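You operate a simulated robot arm through the tools that you are given. There is no shell and no other tool. Be economical: measure what you need, move in short steps, check, and stop when the job is done.

You run a simulated robot arm. Do the job below in one go: nothing can be reset, and whatever is moved stays where it is left.

Task
Take the turquoise grease tin and leave it on the long bench before the far rack. Take the gold torque key and leave it on the bench beside the olive box. Fetch the plum grip sleeve and set it on top of the short flat tray. Put the carton labelled "clips" from the top of the trestle on the clear end of the corner table. Put one of the short axles from the top of the corner table on the top of the kit table. Open the hubs crate, put the hubs box on the top of the corner table away in the inside of the hubs crate and shut the crate again. The order is free. Set down upright: hubs box.

It is judged by the outcome, as a careful person would: the job done as asked, and still so three seconds after it is handed in. It fails if anything else is knocked over, pushed out of place, dropped, spilled or broken.

Robot
A 6-joint arm with a fingered hand on a trunk, on a base that drives. Base frame: it is fixed to the floor where the robot stands at the start and does not move with it; the origin is under the middle of the robot, x ahead of it, y to its left, z up; the surface under the hand at the start is at about z = 80. Readings come in cm, degrees, newtons and seconds.
With the tool pointing down near the work surface it reaches from about 48 to 80 cm from the robot's upright axis, wherever it stands. Its first joint turns from -166.0 to 166.0 degrees. Places, roughly: bench beside the olive box (12x16 cm) [34, -168, 80]; clear end of the corner table [-470, 90, 80]; coral carton, olive carton [-600, -25, 75]; gold torque key (8x3x12 cm) [50, 70, 90]; hubs box [-475, 125, 75]; hubs crate [-140, -340, 160]; inside of the hubs crate [-140, -330, 160]; long bench before the far rack [40, -130, 80]; plum grip sleeve (4x4x9 cm) [-570, -10, 70]; short axle (3x3x7 cm) [-540, 110, 80]; short axle (3x3x8 cm) [-540, 90, 80]; short flat tray (21x16x3 cm) [-460, 120, 80]; top of the kit table [-160, 100, 80]; turquoise grease tin (6x6x3 cm) [70, 10, 80]. Payload 4 kg.
Tool frame: the origin (TCP) lies between the finger pads and is the grasp point; the fingertips stand 2 cm ahead of it; z points along the fingers, y is the line along which they close. Largest opening 14 cm; the body of the gripper starts 5.4 cm behind the TCP. The gripper is a hand of 3 fingers: y runs from the thumb to the fingers, the wrist lies at [0, 0, -21.5] in the tool frame, and closing takes about 1.5 s.
Orientation is that of the tool frame in the base frame, as a unit quaternion [x, y, z, w]. With the fingers straight down and closing along the base's y, the tool's x points along the base's -x, its y along +y and its z along -z.

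Tools
- The arm moves only by the tool play_rows. Its argument "moves" is a list of rows, each a list of 3 entries, a list of its own where there are three numbers: the turn, a rotation vector about the tool's x, y, z in units of 60 degrees (1.0 is 60 degrees), then the shift along the tool's x, y, z in units of 300 mm (1.0 is 300 mm), then the finger opening in cm, from 0 to 14. In form: [[[ax, ay, az], [x, y, z], gripper], ...]. A call has 1 to 10 rows; each row is the pose to reach, as a shift and turn from the pose commanded when the call began, along the tool's axes at that moment. A call with a number of a shift or a turn outside -1 to 1 is refused whole. A row lasts 0.2 s, in which the tool goes at most 5 cm and 8.6 degrees; a call with a longer step from one row to the next is refused whole, and so is a gripper value outside its range. Where a pose cannot be reached the arm comes as near as it can. A force on the tool above 40 N (or 10 N above the force at the start of the call, whichever is more), or a blocked arm, ends the call early, and 0.2 s more pass. The fingers move at their own pace (about 4.5 cm/s each) and stop on an object; they squeeze with about 23 N. The grip force told is the motor's: it shows also when the fingers shut on nothing. Time passes only in rows, and 0.2 s behind the last, so rows that repeat a pose let the fingers close. It gives the time, the measured TCP pose, the force on the tool (base axes), the opening and the grip force at its end, in the units of the frame above (readings bear some noise), with the torque about the TCP (base axes, N m) and any sound that the robot's microphone picked up.
- Cameras (640 x 400 px; columns grow to the right, rows downward): "scene" is now at [5.36, 21.81, 154.87]; the picture's right is [0.37, -0.93, 0.00], its down [-0.70, -0.28, -0.66] and it looks along [0.61, 0.24, -0.75] (base axes); focal length 272 px, centre (320, 200). "wrist" rides on the gripper at [7.4, -4.3, -7.9] in the tool frame; the picture's right is [0.50, 0.87, 0.00], its down [-0.59, 0.34, -0.73] and it looks along [-0.64, 0.37, 0.68] (tool axes); focal length 275 px, centre (320, 200). There is no depth. A picture from a camera that has moved, and an enlarged one, comes with that camera's place and axes in the base frame and with its lens.
- grab_frame(camera): a new picture of that camera. It takes no simulated time.
- lift_body(by): slides the trunk up (or, below 0, down) by that many cm; the arm and the scene camera ride with it, the base frame stays. It gives what a move gives, with no picture.
- base_move(legs): drives the robot by 1 to 6 legs, each [ahead, left, turn to the left] in cm, cm and degrees, along the robot's own axes; the way and the turn of a leg run together, so that a leg with both is an arc; at most 150 cm and 180 degrees a leg. The arm and the cameras ride along, it lands a little off, and it stops where it bumps. It gives what a move gives.
- set_grasp(shape): the hand has 3 fingers and takes this shape, open, in about a second: jaw (thumb against the fingers, like two jaws); tri (thumb and two fingers); tip (a fingertip pinch); poke (one finger out to press); point (the index stretched); flat (the hand flat); cup (the hand cupped); fist (a fist). The gripper value then closes the fingers along that shape, each until it touches; the sizes above hold for jaw. It gives what a move gives, with no picture.
- head_to(pan, tilt): turns the head with the scene camera to pan (to the left, within 120 degrees either way) and tilt (down, from -29 to 69), counted from straight ahead of the robot. It gives what a move gives.
- close_up(camera, box): a new picture of the part [left, top, right, bottom] of that camera's present view, enlarged. It takes no simulated time.
- finish_job(): hands the job in; it is judged then, once.

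Go step by step. Nothing tells you exact positions but the pictures and the camera data: compare them with the known pose of the tool, close in by small moves and look again before you grip or let go. The budget is 207 turns and 184 pictures, counting those below and the enlarged ones. Unless the task says otherwise, let go and move clear before handing in.

The tools are called after "Call:" by a JSON object that holds its "op" and its "data". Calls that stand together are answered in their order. play_rows: Moves the arm, as the interface text tells. Its arguments: {"type":"object","properties":{"moves":{"type":"array"}},"required":["moves"]} The other tools are called the same way: lift_body (by) slides the trunk up or down; set_grasp (shape) gives the hand a shape; base_move (legs) drives the base; head_to (pan, tilt) turns the head that bears the scene camera; grab_frame (camera) takes a picture; close_up (camera, box) takes an enlarged picture of a part of a camera's view; finish_job () hands the job in.

At the start:

```text
time_s: 0.0
tcp_pos: [42.57, 23.67, 111.64]
tool_rot: [0.0, 1.0, -0.001, 0.0]
ft_force: [0.3, -0.6, 0.2]
moment: [0.03, 0.01, 0.02]
width: 14.01
gripper_force: 0.0
shape: jaw
trunk travel left (down, up): [-15.0, 44.0]
robot x, y, heading: [-0.45, 0.19, 0.3]
head pan, tilt: [21.7, 48.9]
```

scene: 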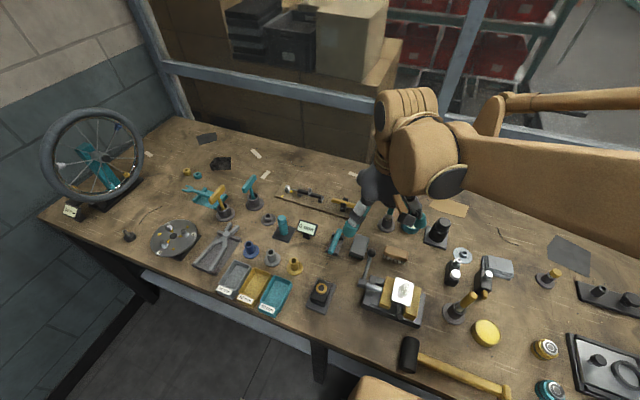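
wrist: 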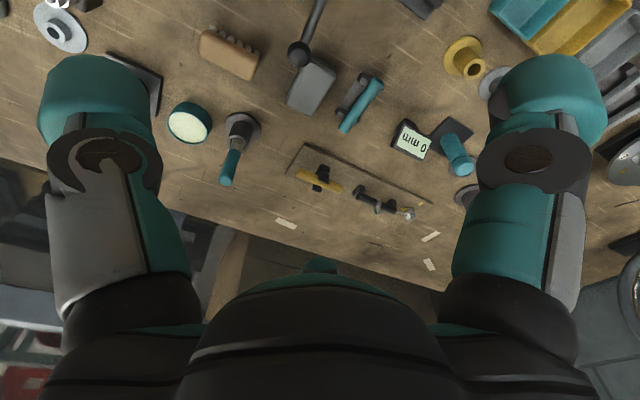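

I see the long bench with many small things; the tin should be near the hand and the gold torque key to the left near the two T-shaped tools. I take enlarged views to identify them.

Call:
{"op": "close_up", "data": {"camera": "scene", "box": [160, 120, 340, 240]}}

Call:
{"op": "close_up", "data": {"camera": "scene", "box": [320, 180, 640, 400]}}

```text
3.33 times, centred on (250, 180) of scene
camera zoom: at [5.36, 21.81, 154.87], right [0.37, -0.93, 0.0], down [-0.7, -0.28, -0.66], along [0.61, 0.24, -0.75], focal length 906 px, centre (553, 267)
```

zoom: 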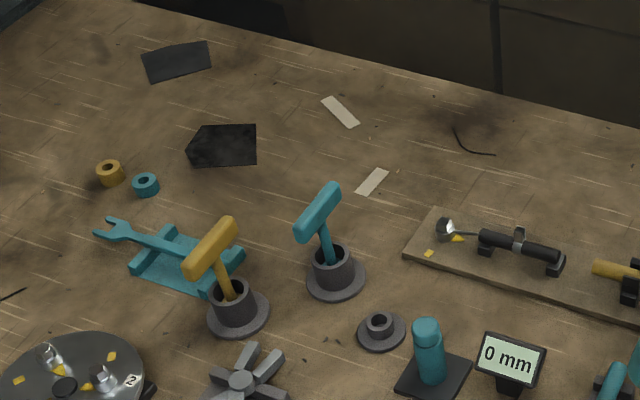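

```text
1.82 times, centred on (480, 290) of scene
camera zoom: at [5.36, 21.81, 154.87], right [0.37, -0.93, 0.0], down [-0.7, -0.28, -0.66], along [0.61, 0.24, -0.75], focal length 494 px, centre (29, 36)
```

zoom: 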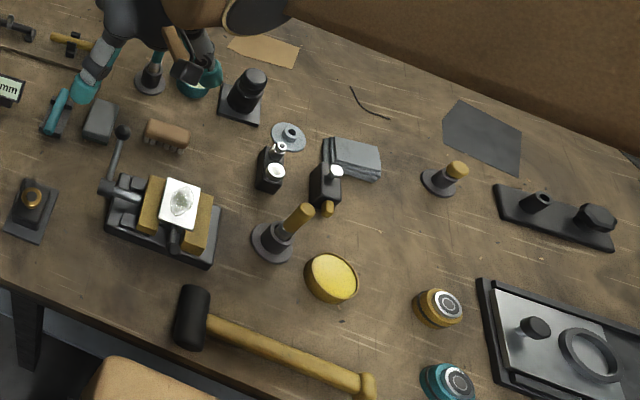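

The gold T-key stands in a socket on the left; the tin is behind the hand. I look to the right for the destinations.

Call:
{"op": "head_to", "data": {"pan": -65, "tilt": 30}}

Call:
{"op": "grab_frame", "data": {"camera": "scene"}}

Call:
{"op": "head_to", "data": {"pan": -118, "tilt": 15}}

Call:
{"op": "grab_frame", "data": {"camera": "scene"}}

Call:
{"op": "head_to", "data": {"pan": 118, "tilt": 15}}

Call:
{"op": "grab_frame", "data": {"camera": "scene"}}

```text
time_s: 1.6
tcp_pos: [42.6, 23.72, 111.78]
tool_rot: [0.0, 1.0, -0.001, -0.001]
ft_force: [-0.1, 0.4, -0.5]
moment: [-0.01, 0.0, -0.01]
width: 13.99
gripper_force: 0.1
shape: jaw
trunk travel left (down, up): [-15.0, 44.0]
robot x, y, heading: [-0.16, 0.0, -0.2]
head pan, tilt: [-65.0, 30.0]
```

```text
179 pictures are left
camera scene: at [1.95, 10.73, 157.68], right [-0.91, -0.42, 0.0], down [-0.21, 0.45, -0.87], along [0.37, -0.78, -0.5], focal length 272 px, centre (320, 200)
```

scene: 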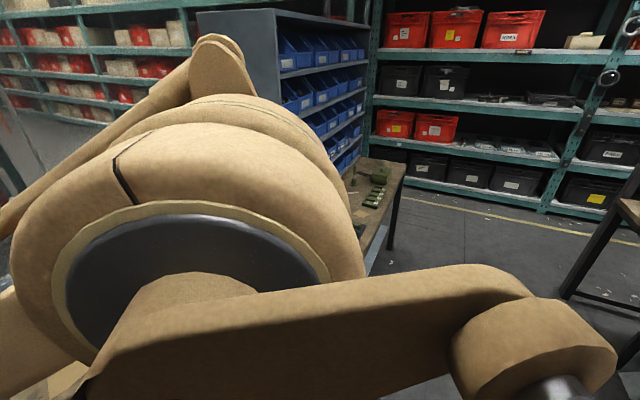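

```text
time_s: 2.8
tcp_pos: [42.61, 23.6, 111.68]
tool_rot: [0.0, 1.0, 0.0, 0.0]
ft_force: [0.1, 0.5, 0.0]
moment: [-0.01, 0.02, -0.02]
width: 13.98
gripper_force: 0.0
shape: jaw
trunk travel left (down, up): [-15.0, 44.0]
robot x, y, heading: [-0.14, -0.1, 0.2]
head pan, tilt: [-118.0, 15.0]
```

```text
178 pictures are left
camera scene: at [-6.26, 10.67, 160.1], right [-0.88, 0.47, 0.0], down [0.12, 0.23, -0.97], along [-0.45, -0.85, -0.26], focal length 272 px, centre (320, 200)
```

scene: 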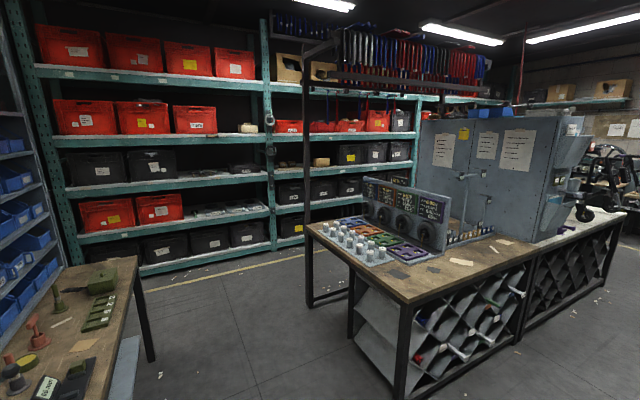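

```text
time_s: 6.2
tcp_pos: [42.67, 23.59, 111.78]
tool_rot: [-0.001, 1.0, 0.001, 0.0]
ft_force: [0.6, -0.4, 0.4]
moment: [0.0, -0.01, 0.01]
width: 13.97
gripper_force: 0.0
shape: jaw
trunk travel left (down, up): [-15.0, 44.0]
robot x, y, heading: [0.27, -0.27, -0.2]
head pan, tilt: [118.0, 15.0]
```

```text
177 pictures are left
camera scene: at [-6.26, 27.17, 160.1], right [0.88, 0.47, 0.0], down [0.12, -0.23, -0.97], along [-0.45, 0.85, -0.26], focal length 272 px, centre (320, 200)
```

scene: 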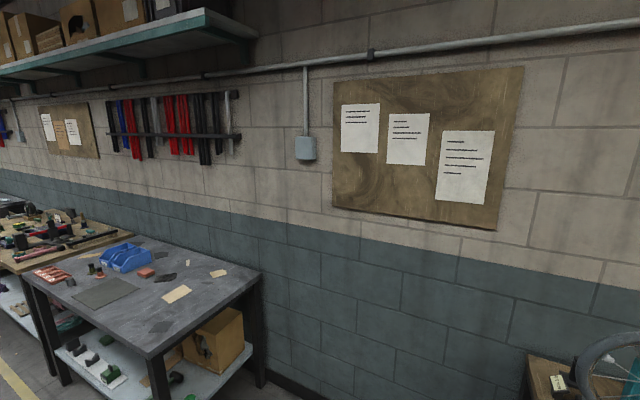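

The bench stretches to the right with green things at its end; the other tables lie behind. I look again at the tin and its neighbours before approaching.

Call:
{"op": "head_to", "data": {"pan": 0, "tilt": 45}}

Call:
{"op": "close_up", "data": {"camera": "wrist", "box": [80, 20, 400, 220]}}

Call:
{"op": "grab_frame", "data": {"camera": "scene"}}

```text
time_s: 8.2
tcp_pos: [42.58, 23.8, 111.69]
tool_rot: [0.0, 1.0, 0.0, 0.001]
ft_force: [-0.3, -0.4, -0.2]
moment: [0.01, -0.02, -0.02]
width: 13.96
gripper_force: 0.1
shape: jaw
trunk travel left (down, up): [-15.0, 44.0]
robot x, y, heading: [0.03, -0.27, 0.0]
head pan, tilt: [0.0, 45.0]
```

```text
2.00 times, centred on (240, 120) of wrist
camera zoom: at [35.06, 19.32, 119.81], right [-0.5, 0.87, 0.0], down [0.59, 0.34, 0.73], along [0.64, 0.37, -0.68], focal length 551 px, centre (480, 360)
```

zoom: 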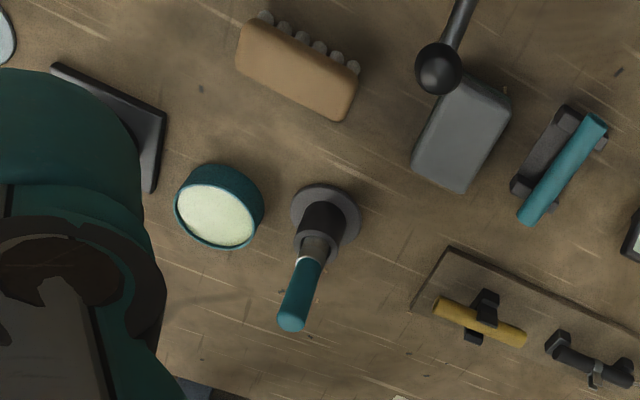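

```text
175 pictures are left
camera scene: at [6.25, 18.93, 155.42], right [0.0, -1.0, 0.0], down [-0.71, 0.0, -0.71], along [0.71, 0.0, -0.71], focal length 272 px, centre (320, 200)
```

scene: 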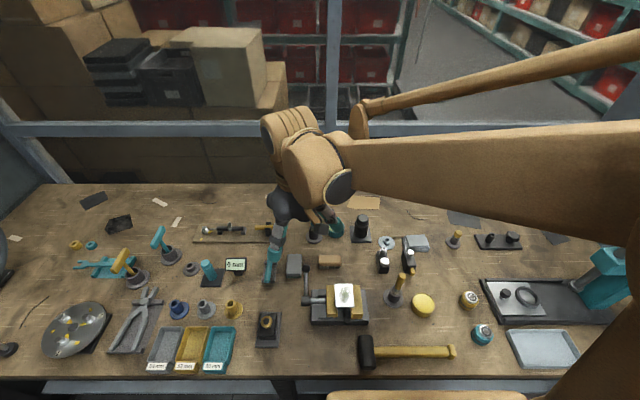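

The tin is at about [65.8, 13.5], between a tall driver (y 21) and a stand (y 5), so I come in with the hand leaning away (+x) by 40° so its body clears both. First I move above it with that lean.

Call:
{"op": "play_rows", "data": {"moves": [[[0, 0.12, 0], [-0.14, -0.06, 0], 14], [[0, 0.24, 0], [-0.28, -0.12, 0], 14], [[0, 0.36, 0], [-0.42, -0.18, 0], 12], [[0, 0.48, 0], [-0.56, -0.24, 0], 10], [[0, 0.6, 0], [-0.7, -0.29, 0.05], 9], [[0, 0.667, 0], [-0.847, -0.343, 0.1], 9], [[0, 0.667, 0], [-0.847, -0.343, 0.223], 9], [[0, 0.667, 0], [-0.847, -0.343, 0.223], 9]]}}

Call:
{"op": "grab_frame", "data": {"camera": "wrist"}}

Call:
{"op": "grab_frame", "data": {"camera": "scene"}}

```text
time_s: 9.9
tcp_pos: [67.61, 15.54, 105.32]
tool_rot: [0.009, 0.973, 0.023, -0.228]
ft_force: [0.2, 0.7, 0.1]
moment: [0.0, -0.02, -0.02]
width: 9.04
gripper_force: 0.2
shape: jaw
out of reach, approached as far as the arm can: row 4, 5, 6, 7, 8
trunk travel left (down, up): [-15.0, 44.0]
robot x, y, heading: [-0.26, 0.41, -0.3]
head pan, tilt: [0.0, 45.0]
```

```text
174 pictures are left
camera wrist: at [64.18, 10.79, 115.66], right [-0.42, 0.87, 0.26], down [0.86, 0.3, 0.41], along [0.28, 0.4, -0.87], focal length 275 px, centre (320, 200)
```

wrist: 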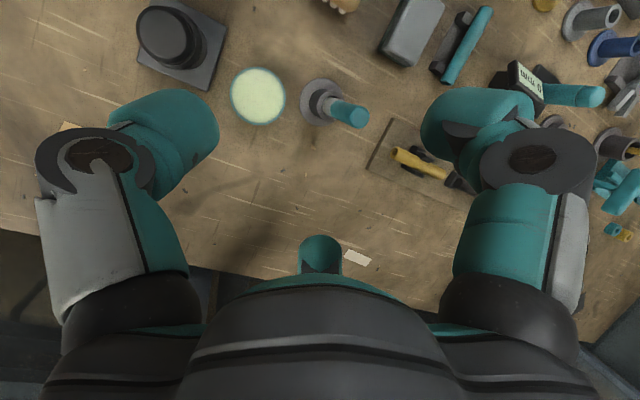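

```text
173 pictures are left
camera scene: at [6.27, 18.91, 155.42], right [0.0, -1.0, 0.0], down [-0.71, 0.0, -0.71], along [0.71, 0.0, -0.71], focal length 272 px, centre (320, 200)
```

scene: 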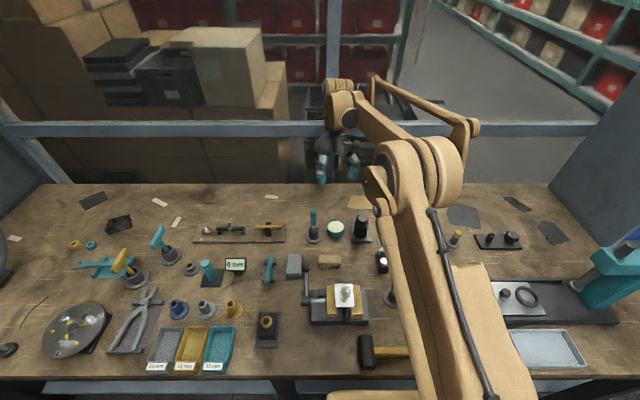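

The arm runs out of reach before the full lean. I look down to see how much room the base has in front of the bench.

Call:
{"op": "head_to", "data": {"pan": 0, "tilt": 69}}

Call:
{"op": "grab_frame", "data": {"camera": "scene"}}

```text
time_s: 10.8
tcp_pos: [67.56, 15.57, 105.36]
tool_rot: [0.008, 0.974, 0.022, -0.227]
ft_force: [0.7, 0.9, 0.5]
moment: [-0.03, 0.01, 0.01]
width: 9.05
gripper_force: 0.1
shape: jaw
trunk travel left (down, up): [-15.0, 44.0]
robot x, y, heading: [-0.22, -0.09, 0.0]
head pan, tilt: [0.0, 68.8]
```

```text
172 pictures are left
camera scene: at [3.74, 18.92, 152.54], right [0.0, -1.0, 0.0], down [-0.93, 0.0, -0.36], along [0.36, 0.0, -0.93], focal length 272 px, centre (320, 200)
```

scene: 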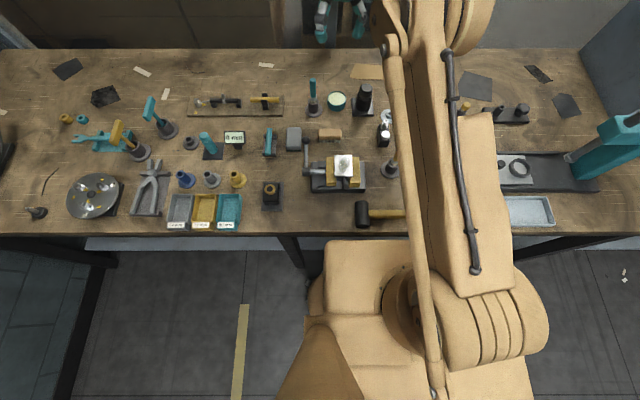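

The bench front is at about x=21.6 and the base is close, so I won't drive in. I use a 35° lean instead and come down part way, checking the result.

Call:
{"op": "play_rows", "data": {"moves": [[[0, -0.083, 0], [-0.07, 0, 0.136], 9], [[0, -0.083, 0], [-0.142, 0, 0.273], 9], [[0, -0.083, 0], [-0.142, 0, 0.273], 9]]}}

Call:
{"op": "grab_frame", "data": {"camera": "wrist"}}

```text
time_s: 11.6
tcp_pos: [67.43, 15.94, 95.83]
tool_rot: [0.009, 0.982, 0.023, -0.186]
ft_force: [0.0, 0.5, -0.3]
moment: [0.03, -0.01, 0.04]
width: 9.05
gripper_force: 0.0
shape: jaw
trunk travel left (down, up): [-15.0, 44.0]
robot x, y, heading: [-0.04, 0.19, 0.1]
head pan, tilt: [0.0, 68.8]
```

```text
171 pictures are left
camera wrist: at [63.13, 11.25, 105.92], right [-0.44, 0.87, 0.22], down [0.82, 0.3, 0.48], along [0.36, 0.39, -0.85], focal length 275 px, centre (320, 200)
```

wrist: 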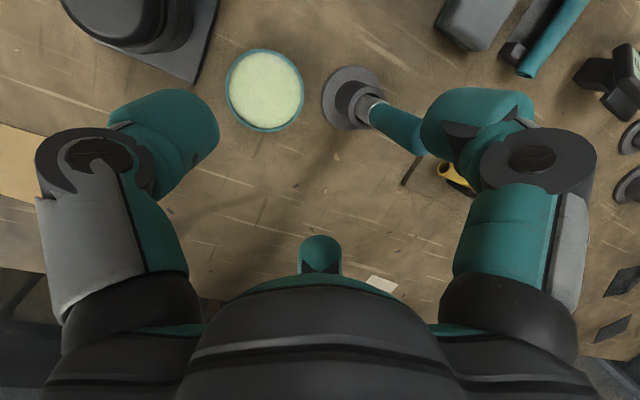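

Commanded pose equals the reached pose, now at 21° lean. I centre over the tin in y, add lean and come down to z≈90.

Call:
{"op": "play_rows", "data": {"moves": [[[0, 0.12, 0], [0, -0.08, 0], 8], [[0, 0.227, 0], [-0.02, -0.08, 0.08], 8], [[0, 0.227, 0], [-0.033, -0.08, 0.195], 8], [[0, 0.227, 0], [-0.033, -0.08, 0.195], 8]]}}

Call:
{"op": "grab_frame", "data": {"camera": "wrist"}}

Call:
{"op": "close_up", "data": {"camera": "scene", "box": [260, 20, 440, 140]}}

```text
time_s: 12.6
tcp_pos: [65.93, 15.41, 89.96]
tool_rot: [0.013, 0.972, 0.037, -0.23]
ft_force: [0.9, 0.3, -0.7]
moment: [-0.02, 0.0, 0.0]
width: 8.03
gripper_force: 0.2
shape: jaw
out of reach, approached as far as the arm can: row 1, 2, 3, 4
trunk travel left (down, up): [-15.0, 44.0]
robot x, y, heading: [-0.16, -0.1, 0.0]
head pan, tilt: [0.0, 68.8]
```

```text
170 pictures are left
camera wrist: at [62.62, 10.36, 100.24], right [-0.41, 0.87, 0.28], down [0.87, 0.28, 0.41], along [0.28, 0.41, -0.87], focal length 275 px, centre (320, 200)
```

wrist: 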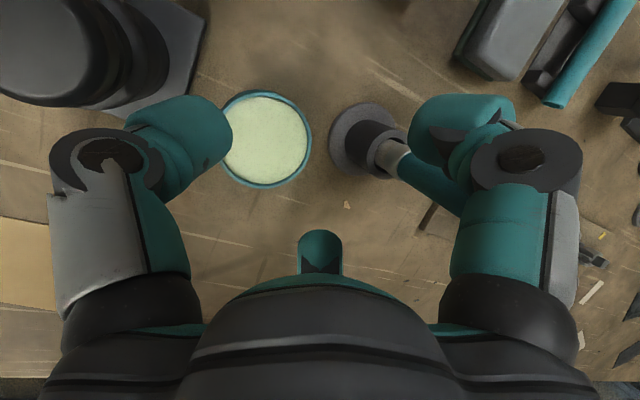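

```text
3.33 times, centred on (350, 80) of scene
camera zoom: at [3.74, 18.91, 152.54], right [0.0, -1.0, 0.0], down [-0.93, 0.0, -0.36], along [0.36, 0.0, -0.93], focal length 906 px, centre (220, 600)
```

zoom: 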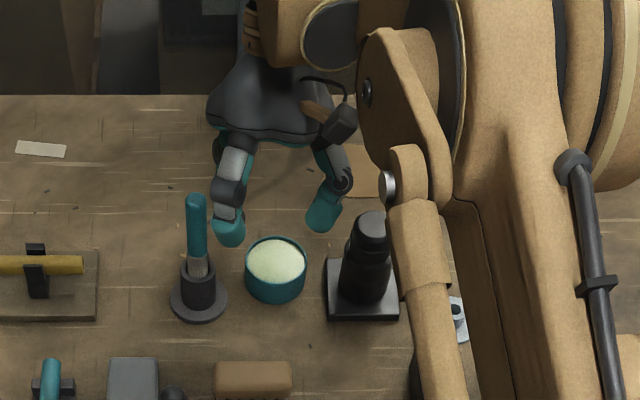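

The arm clips at about 26° lean and left a 1.9 cm offset in y. That lean is enough to keep the palm behind the driver; I shift −y to centre on the tin.

Call:
{"op": "play_rows", "data": {"moves": [[[0, 0, 0], [-0.0154, -0.0653, 0.0247], 8], [[0, 0, 0], [-0.0154, -0.0653, 0.0247], 8]]}}

Call:
{"op": "grab_frame", "data": {"camera": "wrist"}}

Call:
{"op": "close_up", "data": {"camera": "scene", "box": [260, 20, 440, 140]}}

```text
time_s: 13.2
tcp_pos: [66.04, 13.44, 89.03]
tool_rot: [0.013, 0.973, 0.037, -0.227]
ft_force: [4.3, 4.8, 2.3]
moment: [-0.19, 0.02, 0.26]
width: 7.83
gripper_force: 0.0
shape: jaw
trunk travel left (down, up): [-15.0, 44.0]
robot x, y, heading: [0.08, -0.1, -0.1]
head pan, tilt: [0.0, 68.8]
```

```text
168 pictures are left
camera wrist: at [62.57, 8.47, 99.24], right [-0.41, 0.87, 0.28], down [0.87, 0.28, 0.42], along [0.28, 0.41, -0.86], focal length 275 px, centre (320, 200)
```

wrist: 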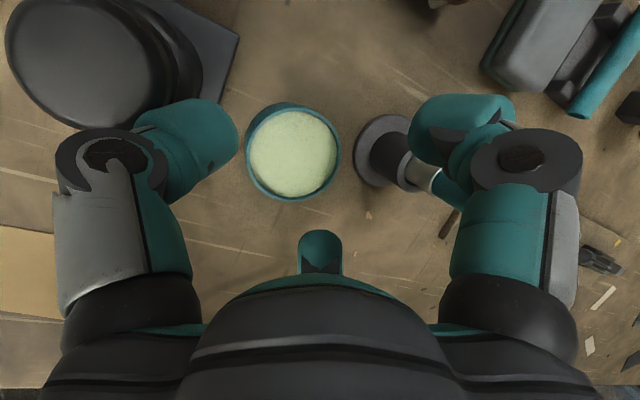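

```text
3.33 times, centred on (350, 80) of scene
camera zoom: at [3.76, 18.96, 152.53], right [0.0, -1.0, 0.0], down [-0.93, 0.0, -0.36], along [0.36, 0.0, -0.93], focal length 906 px, centre (220, 600)
```

zoom: 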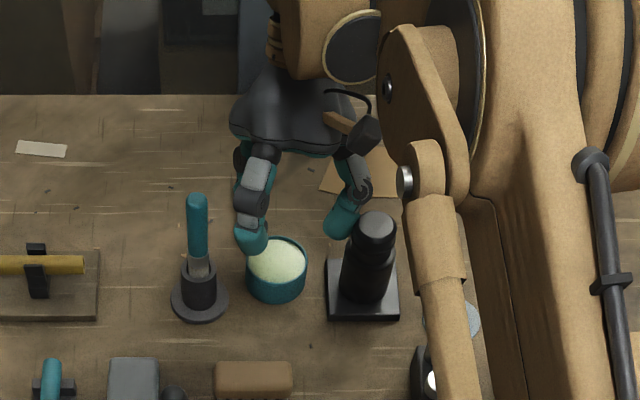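

There is a light contact: the −y finger brushes the bottle on the stand. I back off up and +y, narrow the opening to 7 and yaw 12° so that finger moves away from the bottle.

Call:
{"op": "play_rows", "data": {"moves": [[[0, 0, 0], [0.015, 0.02, -0.03], 7], [[0, 0, -0.1], [0.015, 0.01, -0.03], 7], [[0, 0, -0.2], [0.015, 0.005, -0.03], 7], [[0, 0, -0.2], [0.015, 0.005, -0.03], 7]]}}

Call:
{"op": "grab_frame", "data": {"camera": "wrist"}}

Call:
{"op": "close_up", "data": {"camera": "scene", "box": [260, 20, 440, 140]}}

```text
time_s: 14.2
tcp_pos: [66.36, 13.22, 90.09]
tool_rot: [-0.088, 0.969, 0.061, -0.222]
ft_force: [-0.1, -0.3, 0.2]
moment: [0.04, 0.01, -0.03]
width: 7.05
gripper_force: 0.1
shape: jaw
trunk travel left (down, up): [-15.0, 44.0]
robot x, y, heading: [-0.21, -0.11, -0.1]
head pan, tilt: [0.0, 68.8]
```

```text
166 pictures are left
camera wrist: at [63.69, 6.94, 99.73], right [-0.57, 0.75, 0.35], down [0.8, 0.39, 0.46], along [0.21, 0.54, -0.82], focal length 275 px, centre (320, 200)
```

wrist: 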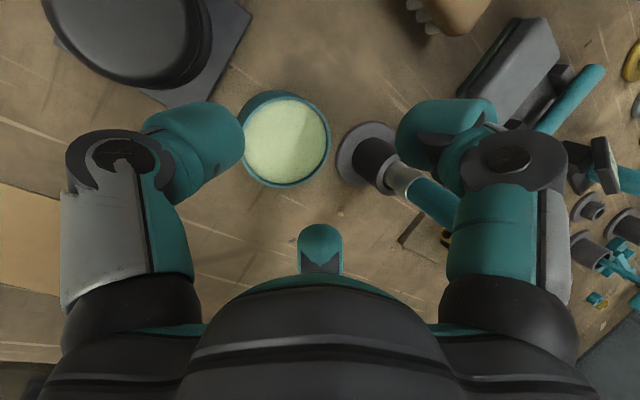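

```text
3.33 times, centred on (350, 80) of scene
camera zoom: at [3.73, 18.92, 152.53], right [0.0, -1.0, 0.0], down [-0.93, 0.0, -0.36], along [0.36, 0.0, -0.93], focal length 906 px, centre (220, 600)
```

zoom: 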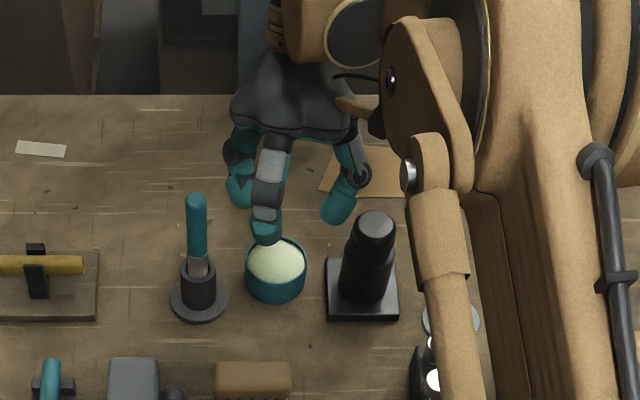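

The tin is at about [65.6, 13.4] and no contact remains. I level the finger line and come down to z≈85.

Call:
{"op": "play_rows", "data": {"moves": [[[0.08, 0, 0], [0, 0, 0], 7], [[0.167, 0, 0], [-0.019, -0.006, 0.052], 7], [[0.167, 0, 0], [-0.038, -0.012, 0.105], 7], [[0.167, 0, 0], [-0.056, -0.017, 0.157], 7], [[0.167, 0, 0], [-0.056, -0.017, 0.157], 7]]}}

Call:
{"op": "grab_frame", "data": {"camera": "wrist"}}

Call:
{"op": "close_up", "data": {"camera": "scene", "box": [260, 20, 440, 140]}}

```text
time_s: 15.4
tcp_pos: [65.55, 13.5, 85.12]
tool_rot: [-0.109, 0.97, -0.024, -0.216]
ft_force: [0.0, 1.4, 0.5]
moment: [0.04, 0.0, 0.0]
width: 7.04
gripper_force: 0.1
shape: jaw
trunk travel left (down, up): [-15.0, 44.0]
robot x, y, heading: [-0.58, -0.21, -0.2]
head pan, tilt: [0.0, 68.8]
```

```text
164 pictures are left
camera wrist: at [63.1, 8.51, 95.6], right [-0.63, 0.74, 0.21], down [0.75, 0.52, 0.41], along [0.2, 0.42, -0.88], focal length 275 px, centre (320, 200)
```

wrist: 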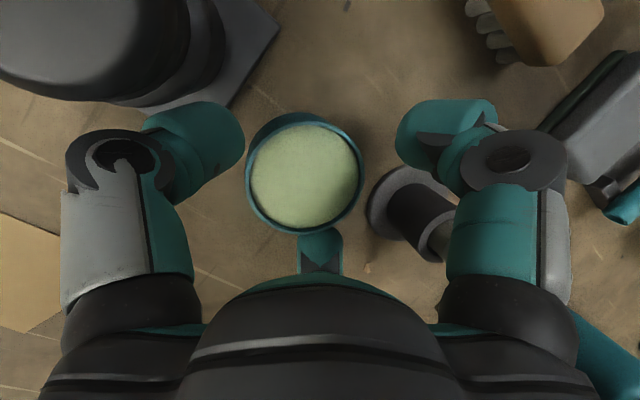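

```text
3.33 times, centred on (350, 80) of scene
camera zoom: at [3.73, 18.93, 152.53], right [0.0, -1.0, 0.0], down [-0.93, 0.0, -0.36], along [0.36, 0.0, -0.93], focal length 906 px, centre (220, 600)
```

zoom: 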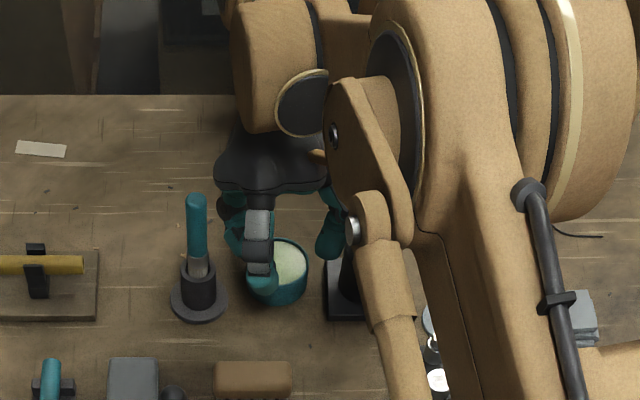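

Fingers straddle the tin now. I go down 2 cm with a small −y correction, watching the force.

Call:
{"op": "play_rows", "data": {"moves": [[[0, 0, 0], [-0.009, -0.0075, 0.034], 7], [[0, 0, 0], [-0.019, -0.0075, 0.0685], 7], [[0, 0, 0], [-0.019, -0.0075, 0.0685], 7]]}}

Call:
{"op": "grab_frame", "data": {"camera": "wrist"}}

```text
time_s: 16.2
tcp_pos: [65.12, 13.16, 83.17]
tool_rot: [-0.109, 0.97, -0.024, -0.216]
ft_force: [9.0, 4.0, 27.3]
moment: [0.21, -0.78, 0.03]
width: 7.05
gripper_force: 0.1
shape: jaw
trunk travel left (down, up): [-15.0, 44.0]
robot x, y, heading: [-0.18, 0.01, -0.1]
head pan, tilt: [0.0, 68.8]
```

```text
162 pictures are left
camera wrist: at [62.77, 8.21, 93.62], right [-0.63, 0.74, 0.21], down [0.75, 0.52, 0.42], along [0.2, 0.42, -0.88], focal length 275 px, centre (320, 200)
```

wrist: 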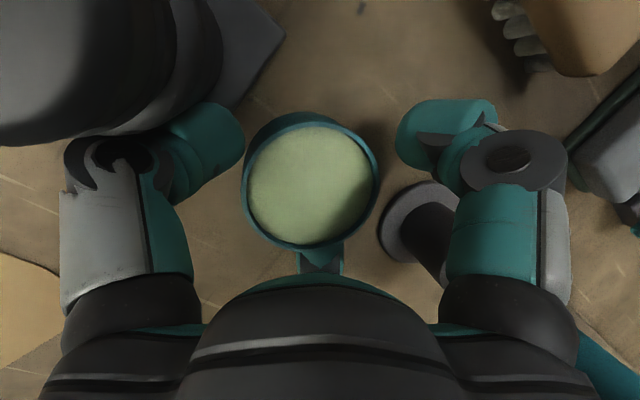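

The far fingertip touches the bench (27 N), so this is as low as it goes. I rise 0.4 cm and close.

Call:
{"op": "play_rows", "data": {"moves": [[[0, 0, 0], [0.006, 0, -0.0125], 7], [[0, 0, 0], [0.006, 0, -0.0125], 6], [[0, 0, 0], [0.006, 0, -0.0125], 5], [[0, 0, 0], [0.006, 0, -0.0125], 4], [[0, 0, 0], [0.006, 0, -0.0125], 4], [[0, 0, 0], [0.006, 0, -0.0125], 4], [[0, 0, 0], [0.006, 0, -0.0125], 4]]}}

Call:
{"op": "grab_frame", "data": {"camera": "wrist"}}

```text
time_s: 17.8
tcp_pos: [65.28, 13.24, 83.55]
tool_rot: [-0.109, 0.97, -0.024, -0.216]
ft_force: [1.1, 0.8, 9.7]
moment: [0.22, 0.26, -0.02]
width: 5.32
gripper_force: 22.9
shape: jaw
trunk travel left (down, up): [-15.0, 44.0]
robot x, y, heading: [0.31, -0.18, 0.3]
head pan, tilt: [0.0, 68.8]
```

```text
161 pictures are left
camera wrist: at [62.83, 8.2, 93.93], right [-0.63, 0.74, 0.21], down [0.75, 0.52, 0.42], along [0.2, 0.42, -0.88], focal length 275 px, centre (320, 200)
```

wrist: 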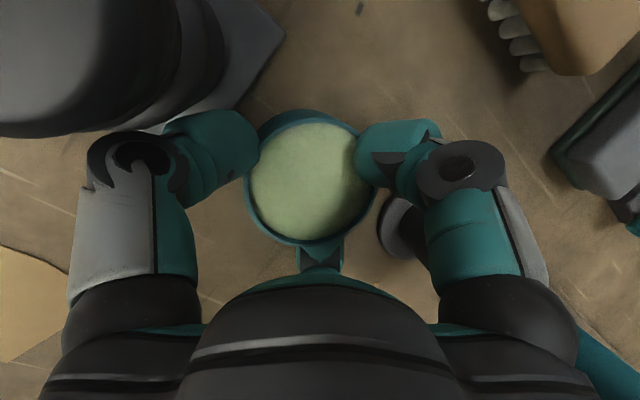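

The tin is held at 5.3 cm. I lift straight up slowly and look.

Call:
{"op": "play_rows", "data": {"moves": [[[0, 0, 0], [0.028, 0, -0.06], 4], [[0, 0, 0], [0.056, 0, -0.12], 4], [[0, 0, 0], [0.084, 0, -0.18], 4], [[0, 0, 0], [0.084, 0, -0.18], 4]]}}

Call:
{"op": "grab_frame", "data": {"camera": "wrist"}}

Call:
{"op": "close_up", "data": {"camera": "scene", "box": [260, 20, 440, 140]}}

```text
time_s: 18.8
tcp_pos: [65.47, 13.1, 89.26]
tool_rot: [-0.109, 0.97, -0.024, -0.216]
ft_force: [0.5, -0.6, -2.5]
moment: [0.03, -0.02, 0.02]
width: 5.21
gripper_force: 23.1
shape: jaw
trunk travel left (down, up): [-15.0, 44.0]
robot x, y, heading: [-0.2, 0.26, -0.2]
head pan, tilt: [0.0, 68.8]
```

```text
160 pictures are left
camera wrist: at [62.99, 8.17, 99.76], right [-0.63, 0.74, 0.21], down [0.75, 0.52, 0.41], along [0.2, 0.42, -0.88], focal length 275 px, centre (320, 200)
```

wrist: 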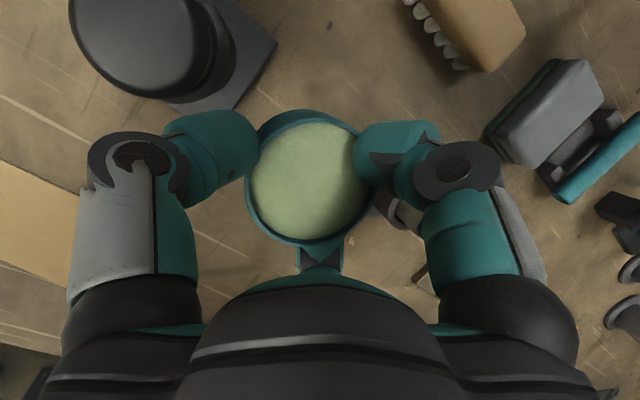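

```text
3.33 times, centred on (350, 80) of scene
camera zoom: at [3.78, 18.93, 152.53], right [0.0, -1.0, 0.0], down [-0.93, 0.0, -0.36], along [0.36, 0.0, -0.93], focal length 906 px, centre (220, 600)
```

zoom: 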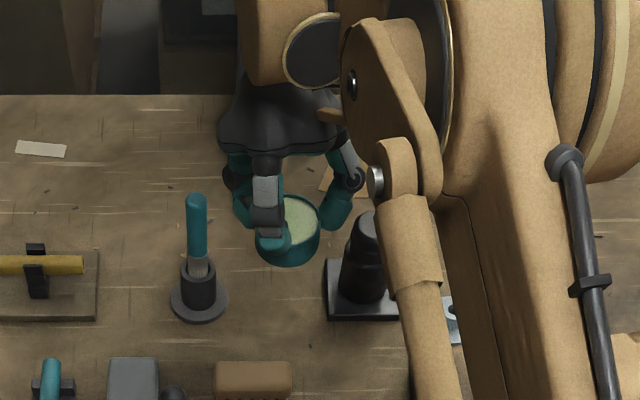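

The tin is held and the neighbours stand. I raise it 20 cm and pull in, keeping the hand's angle so the tin stays level.

Call:
{"op": "play_rows", "data": {"moves": [[[0, 0, 0], [0.07, 0, -0.15], 4], [[0, 0, 0], [0.16, 0.015, -0.26], 4], [[0, 0, 0], [0.28, 0.03, -0.34], 4], [[0, 0, 0], [0.4, 0.045, -0.42], 4], [[0, 0, 0], [0.518, 0.059, -0.494], 4], [[0, 0, 0], [0.518, 0.059, -0.494], 4]]}}

Call:
{"op": "head_to", "data": {"pan": -80, "tilt": 40}}

Call:
{"op": "grab_frame", "data": {"camera": "scene"}}

```text
time_s: 20.2
tcp_pos: [57.58, 13.45, 109.18]
tool_rot: [-0.108, 0.97, -0.024, -0.217]
ft_force: [0.0, 0.6, -2.8]
moment: [0.06, -0.03, -0.03]
width: 5.17
gripper_force: 22.9
shape: jaw
trunk travel left (down, up): [-15.0, 44.0]
robot x, y, heading: [0.2, 0.2, -0.2]
head pan, tilt: [0.0, 68.8]
```

```text
time_s: 21.8
tcp_pos: [57.5, 13.21, 109.12]
tool_rot: [-0.109, 0.97, -0.024, -0.217]
ft_force: [0.3, 0.8, -2.7]
moment: [0.02, 0.06, 0.02]
width: 5.2
gripper_force: 22.7
shape: jaw
trunk travel left (down, up): [-15.0, 44.0]
robot x, y, heading: [-0.17, -0.16, 0.1]
head pan, tilt: [-80.0, 40.0]
```

```text
158 pictures are left
camera scene: at [-0.35, 10.56, 156.14], right [-0.98, -0.17, 0.0], down [-0.11, 0.63, -0.77], along [0.13, -0.75, -0.64], focal length 272 px, centre (320, 200)
```

scene: 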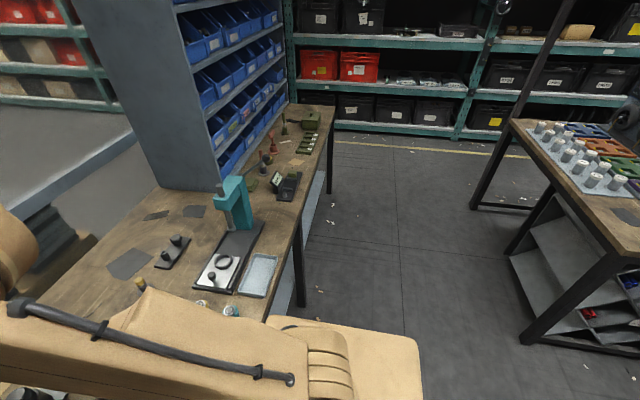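

The bench runs on past a blue-bin cabinet (front at x≈52 from y≈−72). I back off 35 cm and slide right 120 cm to face the free strip around y −130.

Call:
{"op": "base_move", "data": {"legs": [[-35, 0, 0], [0, -120, 0]]}}

Call:
{"op": "head_to", "data": {"pan": -15, "tilt": 50}}

Call:
{"op": "grab_frame", "data": {"camera": "scene"}}

```text
time_s: 29.7
tcp_pos: [22.38, -106.43, 109.12]
tool_rot: [-0.109, 0.97, -0.025, -0.216]
ft_force: [0.5, 0.5, -3.0]
moment: [-0.01, -0.02, -0.02]
width: 5.15
gripper_force: 23.4
shape: jaw
trunk travel left (down, up): [-15.0, 44.0]
robot x, y, heading: [-34.77, -119.91, 0.0]
head pan, tilt: [-80.0, 40.0]
```

```text
time_s: 31.1
tcp_pos: [22.45, -106.58, 109.12]
tool_rot: [-0.109, 0.97, -0.024, -0.216]
ft_force: [-0.3, -0.6, -1.9]
moment: [-0.01, 0.01, -0.02]
width: 5.09
gripper_force: 23.6
shape: jaw
trunk travel left (down, up): [-15.0, 44.0]
robot x, y, heading: [-34.95, -119.84, 0.3]
head pan, tilt: [-15.0, 50.0]
```

```text
157 pictures are left
camera scene: at [-29.42, -102.96, 154.73], right [-0.26, -0.97, 0.0], down [-0.74, 0.2, -0.64], along [0.62, -0.17, -0.77], focal length 272 px, centre (320, 200)
```

scene: 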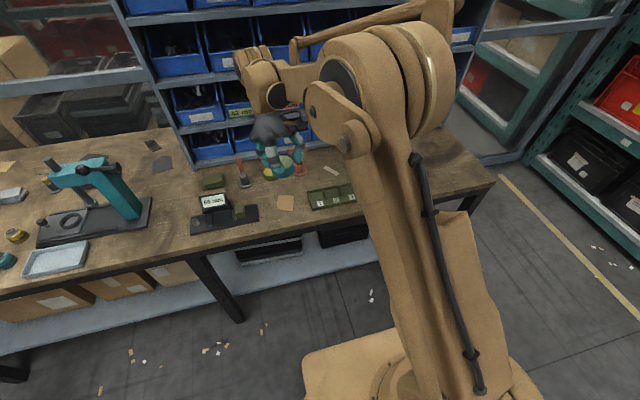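

I see the free strip of bench before the blue-bin rack; the arm hides part of it. I enlarge it.

Call:
{"op": "close_up", "data": {"camera": "scene", "box": [160, 100, 400, 250]}}

Call:
{"op": "grab_frame", "data": {"camera": "wrist"}}

Call:
{"op": "head_to", "data": {"pan": -40, "tilt": 40}}

Call:
{"op": "grab_frame", "data": {"camera": "scene"}}

```text
2.67 times, centred on (280, 175) of scene
camera zoom: at [-29.42, -102.96, 154.73], right [-0.26, -0.97, 0.0], down [-0.74, 0.2, -0.64], along [0.62, -0.17, -0.77], focal length 725 px, centre (427, 267)
```

zoom: 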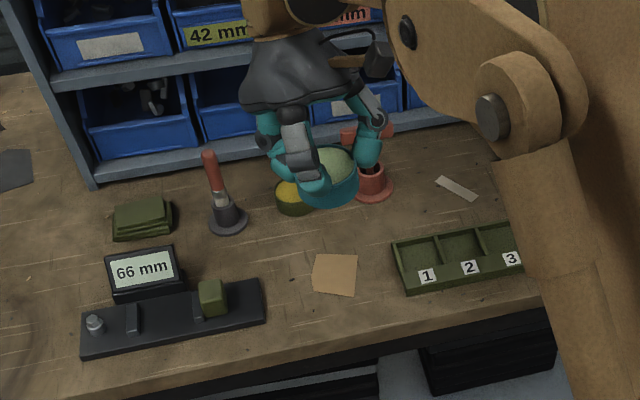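

```text
155 pictures are left
camera wrist: at [20.08, -111.47, 119.62], right [-0.63, 0.74, 0.21], down [0.75, 0.52, 0.41], along [0.2, 0.42, -0.88], focal length 275 px, centre (320, 200)
```

wrist: 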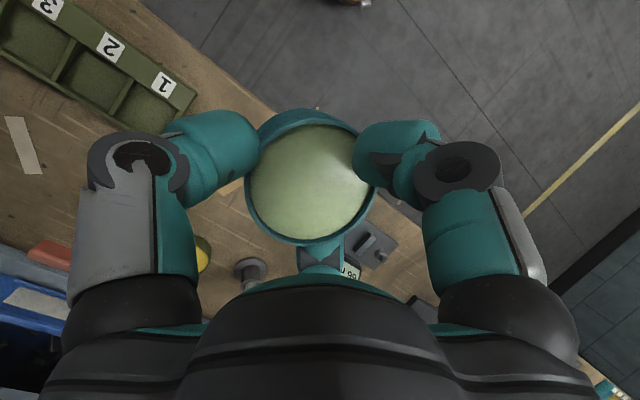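

```text
time_s: 32.0
tcp_pos: [22.68, -106.52, 109.1]
tool_rot: [-0.109, 0.97, -0.025, -0.217]
ft_force: [-0.9, -0.1, -2.5]
moment: [0.0, -0.02, -0.01]
width: 5.11
gripper_force: 23.1
shape: jaw
trunk travel left (down, up): [-15.0, 44.0]
robot x, y, heading: [-34.76, -120.02, 0.1]
head pan, tilt: [-40.0, 40.0]
```

```text
154 pictures are left
camera scene: at [-30.33, -106.42, 156.14], right [-0.64, -0.77, 0.0], down [-0.49, 0.41, -0.77], along [0.59, -0.49, -0.64], focal length 272 px, centre (320, 200)
```

scene: 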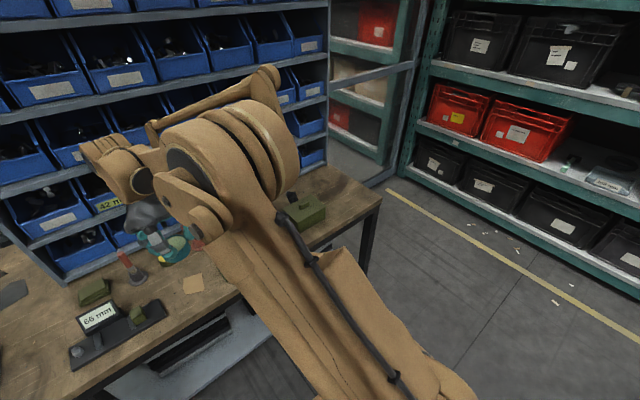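

The whole strip x 22–52 before the bin rack is the target; its clearest spot is around [32, −106.5], on the flat card between the gauge and the three-cell tray. I move forward over it and down to just above the surface.

Call:
{"op": "play_rows", "data": {"moves": [[[0, 0, 0], [-0.14, -0.035, -0.066], 4], [[0, 0, 0], [-0.28, -0.07, -0.131], 4], [[0, 0, 0], [-0.33, -0.07, 0], 4], [[0, 0, 0], [-0.39, -0.07, 0.13], 4], [[0, 0, 0], [-0.45, -0.07, 0.26], 4], [[0, 0, 0], [-0.51, -0.07, 0.38], 4], [[0, 0, 0], [-0.56, -0.07, 0.48], 4], [[0, 0, 0], [-0.6, -0.07, 0.57], 4], [[0, 0, 0], [-0.6, -0.07, 0.57], 4]]}}

Call:
{"op": "head_to", "data": {"pan": 5, "tilt": 50}}

Call:
{"op": "grab_frame", "data": {"camera": "scene"}}

Call:
{"op": "grab_frame", "data": {"camera": "wrist"}}

```text
time_s: 34.0
tcp_pos: [31.75, -106.54, 86.08]
tool_rot: [-0.11, 0.97, -0.024, -0.216]
ft_force: [0.0, 0.6, -2.9]
moment: [0.02, 0.02, -0.01]
width: 5.13
gripper_force: 23.0
shape: jaw
trunk travel left (down, up): [-15.0, 44.0]
robot x, y, heading: [-35.18, -119.63, 0.2]
head pan, tilt: [-40.0, 40.0]
```

```text
time_s: 35.1
tcp_pos: [31.73, -106.45, 86.07]
tool_rot: [-0.109, 0.97, -0.024, -0.217]
ft_force: [0.1, 0.7, -4.8]
moment: [-0.03, -0.02, 0.0]
width: 5.1
gripper_force: 23.0
shape: jaw
trunk travel left (down, up): [-15.0, 44.0]
robot x, y, heading: [-35.18, -120.04, 0.1]
head pan, tilt: [5.0, 50.0]
```

```text
153 pictures are left
camera scene: at [-29.18, -100.3, 154.72], right [0.09, -1.0, 0.0], down [-0.76, -0.07, -0.64], along [0.64, 0.06, -0.77], focal length 272 px, centre (320, 200)
```

scene: 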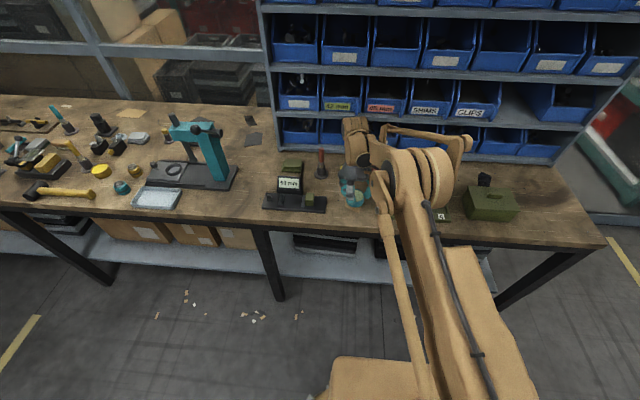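

```text
152 pictures are left
camera wrist: at [29.32, -111.51, 96.54], right [-0.63, 0.74, 0.21], down [0.75, 0.52, 0.41], along [0.2, 0.42, -0.88], focal length 275 px, centre (320, 200)
```

wrist: 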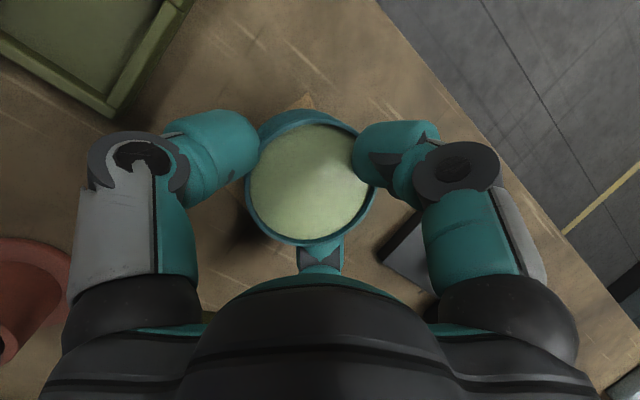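

The spot under the tin is free. I lower the last 2.4 cm in small steps.

Call:
{"op": "play_rows", "data": {"moves": [[[0, 0, 0], [-0.014, 0, 0.03], 4], [[0, 0, 0], [-0.024, 0, 0.052], 4], [[0, 0, 0], [-0.029, 0, 0.063], 4], [[0, 0, 0], [-0.034, 0, 0.072], 4]]}}

```text
time_s: 36.1
tcp_pos: [31.73, -106.52, 83.6]
tool_rot: [-0.11, 0.97, -0.025, -0.216]
ft_force: [-1.2, 0.5, -3.2]
moment: [0.0, 0.03, 0.0]
width: 5.14
gripper_force: 23.0
shape: jaw
trunk travel left (down, up): [-15.0, 44.0]
robot x, y, heading: [-34.93, -119.7, 0.3]
head pan, tilt: [5.0, 50.0]
```

No contact yet; I go on a few millimetres.

Call:
{"op": "play_rows", "data": {"moves": [[[0, 0, 0], [-0.003, 0, 0.006], 4], [[0, 0, 0], [-0.006, 0, 0.012], 4], [[0, 0, 0], [-0.006, 0, 0.012], 4]]}}

```text
time_s: 36.9
tcp_pos: [31.66, -106.65, 83.5]
tool_rot: [-0.11, 0.97, -0.024, -0.216]
ft_force: [7.2, -0.3, 33.2]
moment: [0.75, 0.43, -0.05]
width: 5.26
gripper_force: 22.8
shape: jaw
trunk travel left (down, up): [-15.0, 44.0]
robot x, y, heading: [-34.89, -120.26, 0.2]
head pan, tilt: [5.0, 50.0]
```

It has touched down. I ease up 2 mm, open to 7 cm, and back away along the hand's axis.

Call:
{"op": "play_rows", "data": {"moves": [[[0, 0, 0], [0.002, 0, -0.005], 4], [[0, 0, 0], [0.002, 0, -0.005], 5.6], [[0, 0, 0], [0.002, 0, -0.005], 6.5], [[0, 0, 0], [0.002, 0, -0.005], 7.5], [[0, 0, 0], [0.002, 0, -0.005], 7.5], [[0, 0, 0], [0.002, 0, -0.005], 7.5], [[0, 0, 0], [0.03, 0, -0.06], 7.5], [[0, 0, 0], [0.07, 0, -0.15], 7.5], [[0, 0, 0], [0.13, 0, -0.28], 7.5], [[0, 0, 0], [0.2, 0, -0.4], 8]]}}

Call:
{"op": "grab_frame", "data": {"camera": "wrist"}}

```text
time_s: 39.1
tcp_pos: [31.59, -106.58, 96.97]
tool_rot: [-0.11, 0.97, -0.024, -0.216]
ft_force: [-0.2, 0.5, 0.3]
moment: [0.02, -0.01, 0.02]
width: 7.93
gripper_force: 0.0
shape: jaw
trunk travel left (down, up): [-15.0, 44.0]
robot x, y, heading: [-35.1, -119.82, 0.2]
head pan, tilt: [5.0, 50.0]
```

```text
151 pictures are left
camera wrist: at [29.12, -111.51, 107.35], right [-0.63, 0.74, 0.21], down [0.75, 0.52, 0.41], along [0.2, 0.42, -0.88], focal length 275 px, centre (320, 200)
```

wrist: 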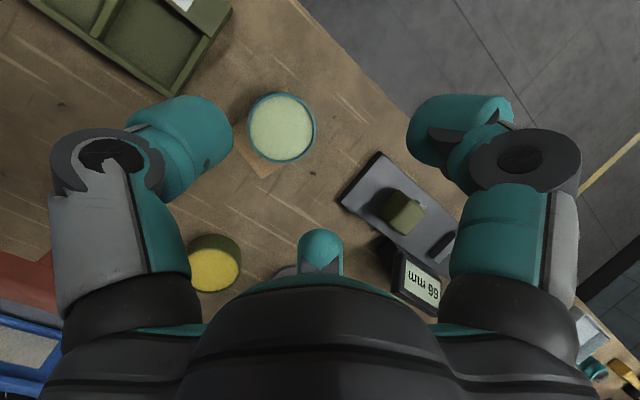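

The tin stands free on the bench. I retract the hand, level it, then drive toward the gold key.

Call:
{"op": "play_rows", "data": {"moves": [[[0, 0, 0], [0.07, 0, -0.15], 8], [[0, 0, 0], [0.2, 0.03, -0.2], 9], [[-0.011, -0.104, 0.052], [0.32, 0.05, -0.25], 10], [[-0.023, -0.208, 0.105], [0.44, 0.07, -0.29], 11], [[-0.034, -0.312, 0.157], [0.56, 0.09, -0.32], 12], [[-0.046, -0.417, 0.21], [0.667, 0.103, -0.35], 14], [[-0.046, -0.417, 0.21], [0.667, 0.103, -0.35], 14]]}}

Call:
{"op": "base_move", "data": {"legs": [[0, 120, 0], [0, 60, 0]]}}

Call:
{"op": "head_to", "data": {"pan": 10, "tilt": 45}}

Call:
{"op": "grab_frame", "data": {"camera": "scene"}}

```text
time_s: 40.7
tcp_pos: [17.65, -106.42, 114.81]
tool_rot: [-0.001, 1.0, -0.001, 0.0]
ft_force: [0.0, 0.3, 0.2]
moment: [-0.01, 0.01, -0.05]
width: 13.98
gripper_force: 0.0
shape: jaw
trunk travel left (down, up): [-15.0, 44.0]
robot x, y, heading: [-34.99, -120.09, -0.0]
head pan, tilt: [5.0, 50.0]
```

```text
time_s: 49.9
tcp_pos: [19.81, 75.51, 114.64]
tool_rot: [0.013, 1.0, -0.001, -0.002]
ft_force: [-0.7, 0.0, -0.1]
moment: [0.0, 0.03, -0.02]
width: 13.98
gripper_force: 0.1
shape: jaw
trunk travel left (down, up): [-15.0, 44.0]
robot x, y, heading: [-33.25, 63.9, -1.3]
head pan, tilt: [5.0, 50.0]
```

```text
time_s: 50.6
tcp_pos: [19.81, 75.41, 114.76]
tool_rot: [0.013, 1.0, 0.0, 0.0]
ft_force: [0.0, -0.1, -0.5]
moment: [0.0, 0.0, 0.01]
width: 13.99
gripper_force: 0.0
shape: jaw
trunk travel left (down, up): [-15.0, 44.0]
robot x, y, heading: [-33.23, 63.74, -1.4]
head pan, tilt: [10.0, 45.0]
```

```text
150 pictures are left
camera scene: at [-26.45, 83.68, 155.41], right [0.15, -0.99, 0.0], down [-0.7, -0.11, -0.71], along [0.7, 0.11, -0.71], focal length 272 px, centre (320, 200)
```

scene: 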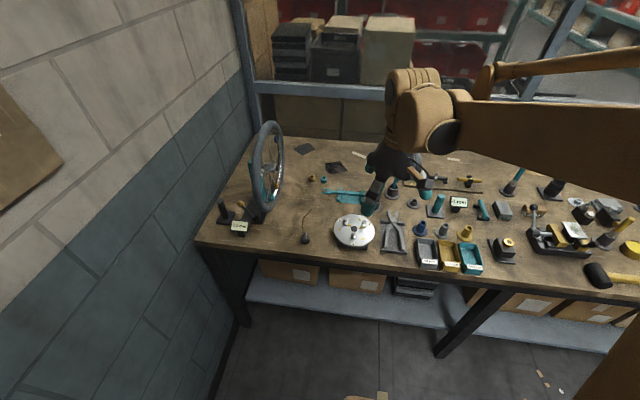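

The key's axis is at about [47.6, 73.9], its bar along x at z≈91. I drive 18 cm ahead so it's in reach and look with the wrist camera.

Call:
{"op": "base_move", "data": {"legs": [[18, 0, 1.4]]}}

Call:
{"op": "grab_frame", "data": {"camera": "wrist"}}

Call:
{"op": "grab_frame", "data": {"camera": "scene"}}

```text
time_s: 52.1
tcp_pos: [37.82, 76.4, 114.54]
tool_rot: [0.003, 1.0, 0.0, 0.0]
ft_force: [0.4, 0.1, 0.1]
moment: [0.03, 0.01, 0.01]
width: 13.97
gripper_force: 0.0
shape: jaw
trunk travel left (down, up): [-15.0, 44.0]
robot x, y, heading: [-14.65, 63.05, -0.0]
head pan, tilt: [10.0, 45.0]
```

```text
149 pictures are left
camera wrist: at [30.27, 72.06, 122.72], right [-0.5, 0.87, 0.0], down [0.59, 0.34, 0.73], along [0.64, 0.36, -0.68], focal length 275 px, centre (320, 200)
```

wrist: 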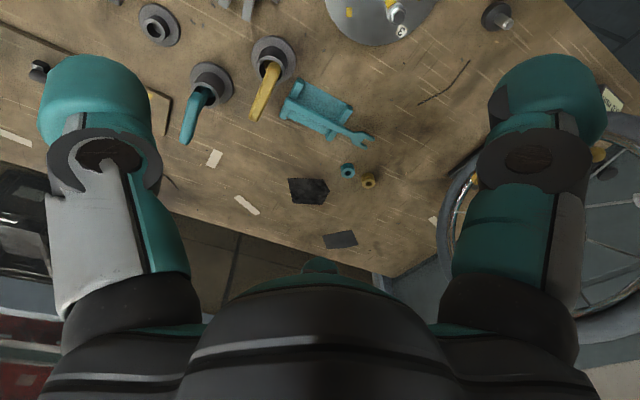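

```text
148 pictures are left
camera scene: at [-8.55, 83.56, 155.41], right [0.17, -0.99, 0.0], down [-0.7, -0.12, -0.71], along [0.7, 0.12, -0.71], focal length 272 px, centre (320, 200)
```

scene: 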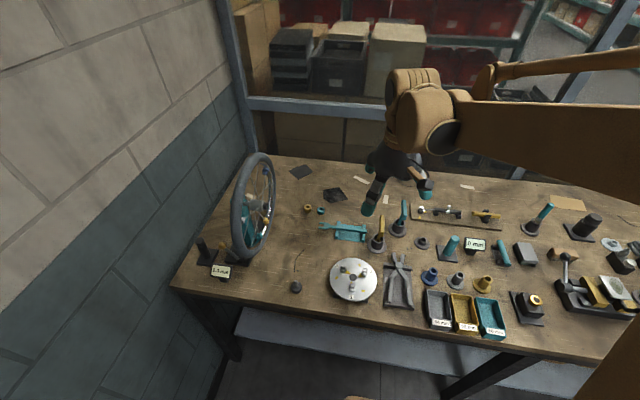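

Bar centre is [47.2, 74.0], along x. I move above it with the fingers opened to 6 cm.

Call:
{"op": "play_rows", "data": {"moves": [[[0, 0, 0], [-0.15, -0.04, 0], 12], [[0, 0, 0], [-0.313, -0.08, 0], 9], [[0, 0, 0], [-0.313, -0.08, 0.15], 7], [[0, 0, 0], [-0.313, -0.08, 0.3], 6], [[0, 0, 0], [-0.313, -0.08, 0.4], 6], [[0, 0, 0], [-0.313, -0.08, 0.55], 6], [[0, 0, 0], [-0.313, -0.08, 0.55], 6]]}}

Call:
{"op": "grab_frame", "data": {"camera": "wrist"}}

Call:
{"op": "close_up", "data": {"camera": "scene", "box": [320, 140, 500, 260]}}

```text
refused: row 2 steps farther than a row can; nothing moved
```

```text
147 pictures are left
camera wrist: at [30.27, 72.06, 122.72], right [-0.5, 0.87, 0.0], down [0.59, 0.34, 0.73], along [0.64, 0.36, -0.68], focal length 275 px, centre (320, 200)
```

wrist: 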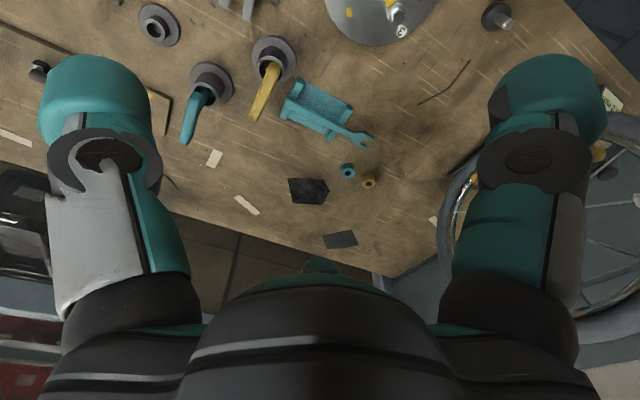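

```text
3.33 times, centred on (410, 200) of scene
camera zoom: at [-8.55, 83.56, 155.41], right [0.17, -0.99, 0.0], down [-0.7, -0.12, -0.71], along [0.7, 0.12, -0.71], focal length 906 px, centre (20, 200)
```

zoom: 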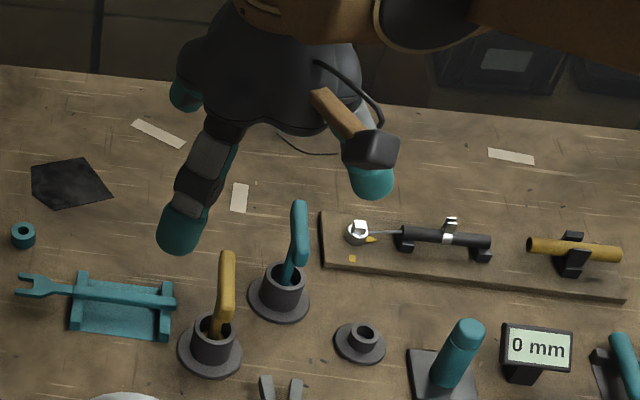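

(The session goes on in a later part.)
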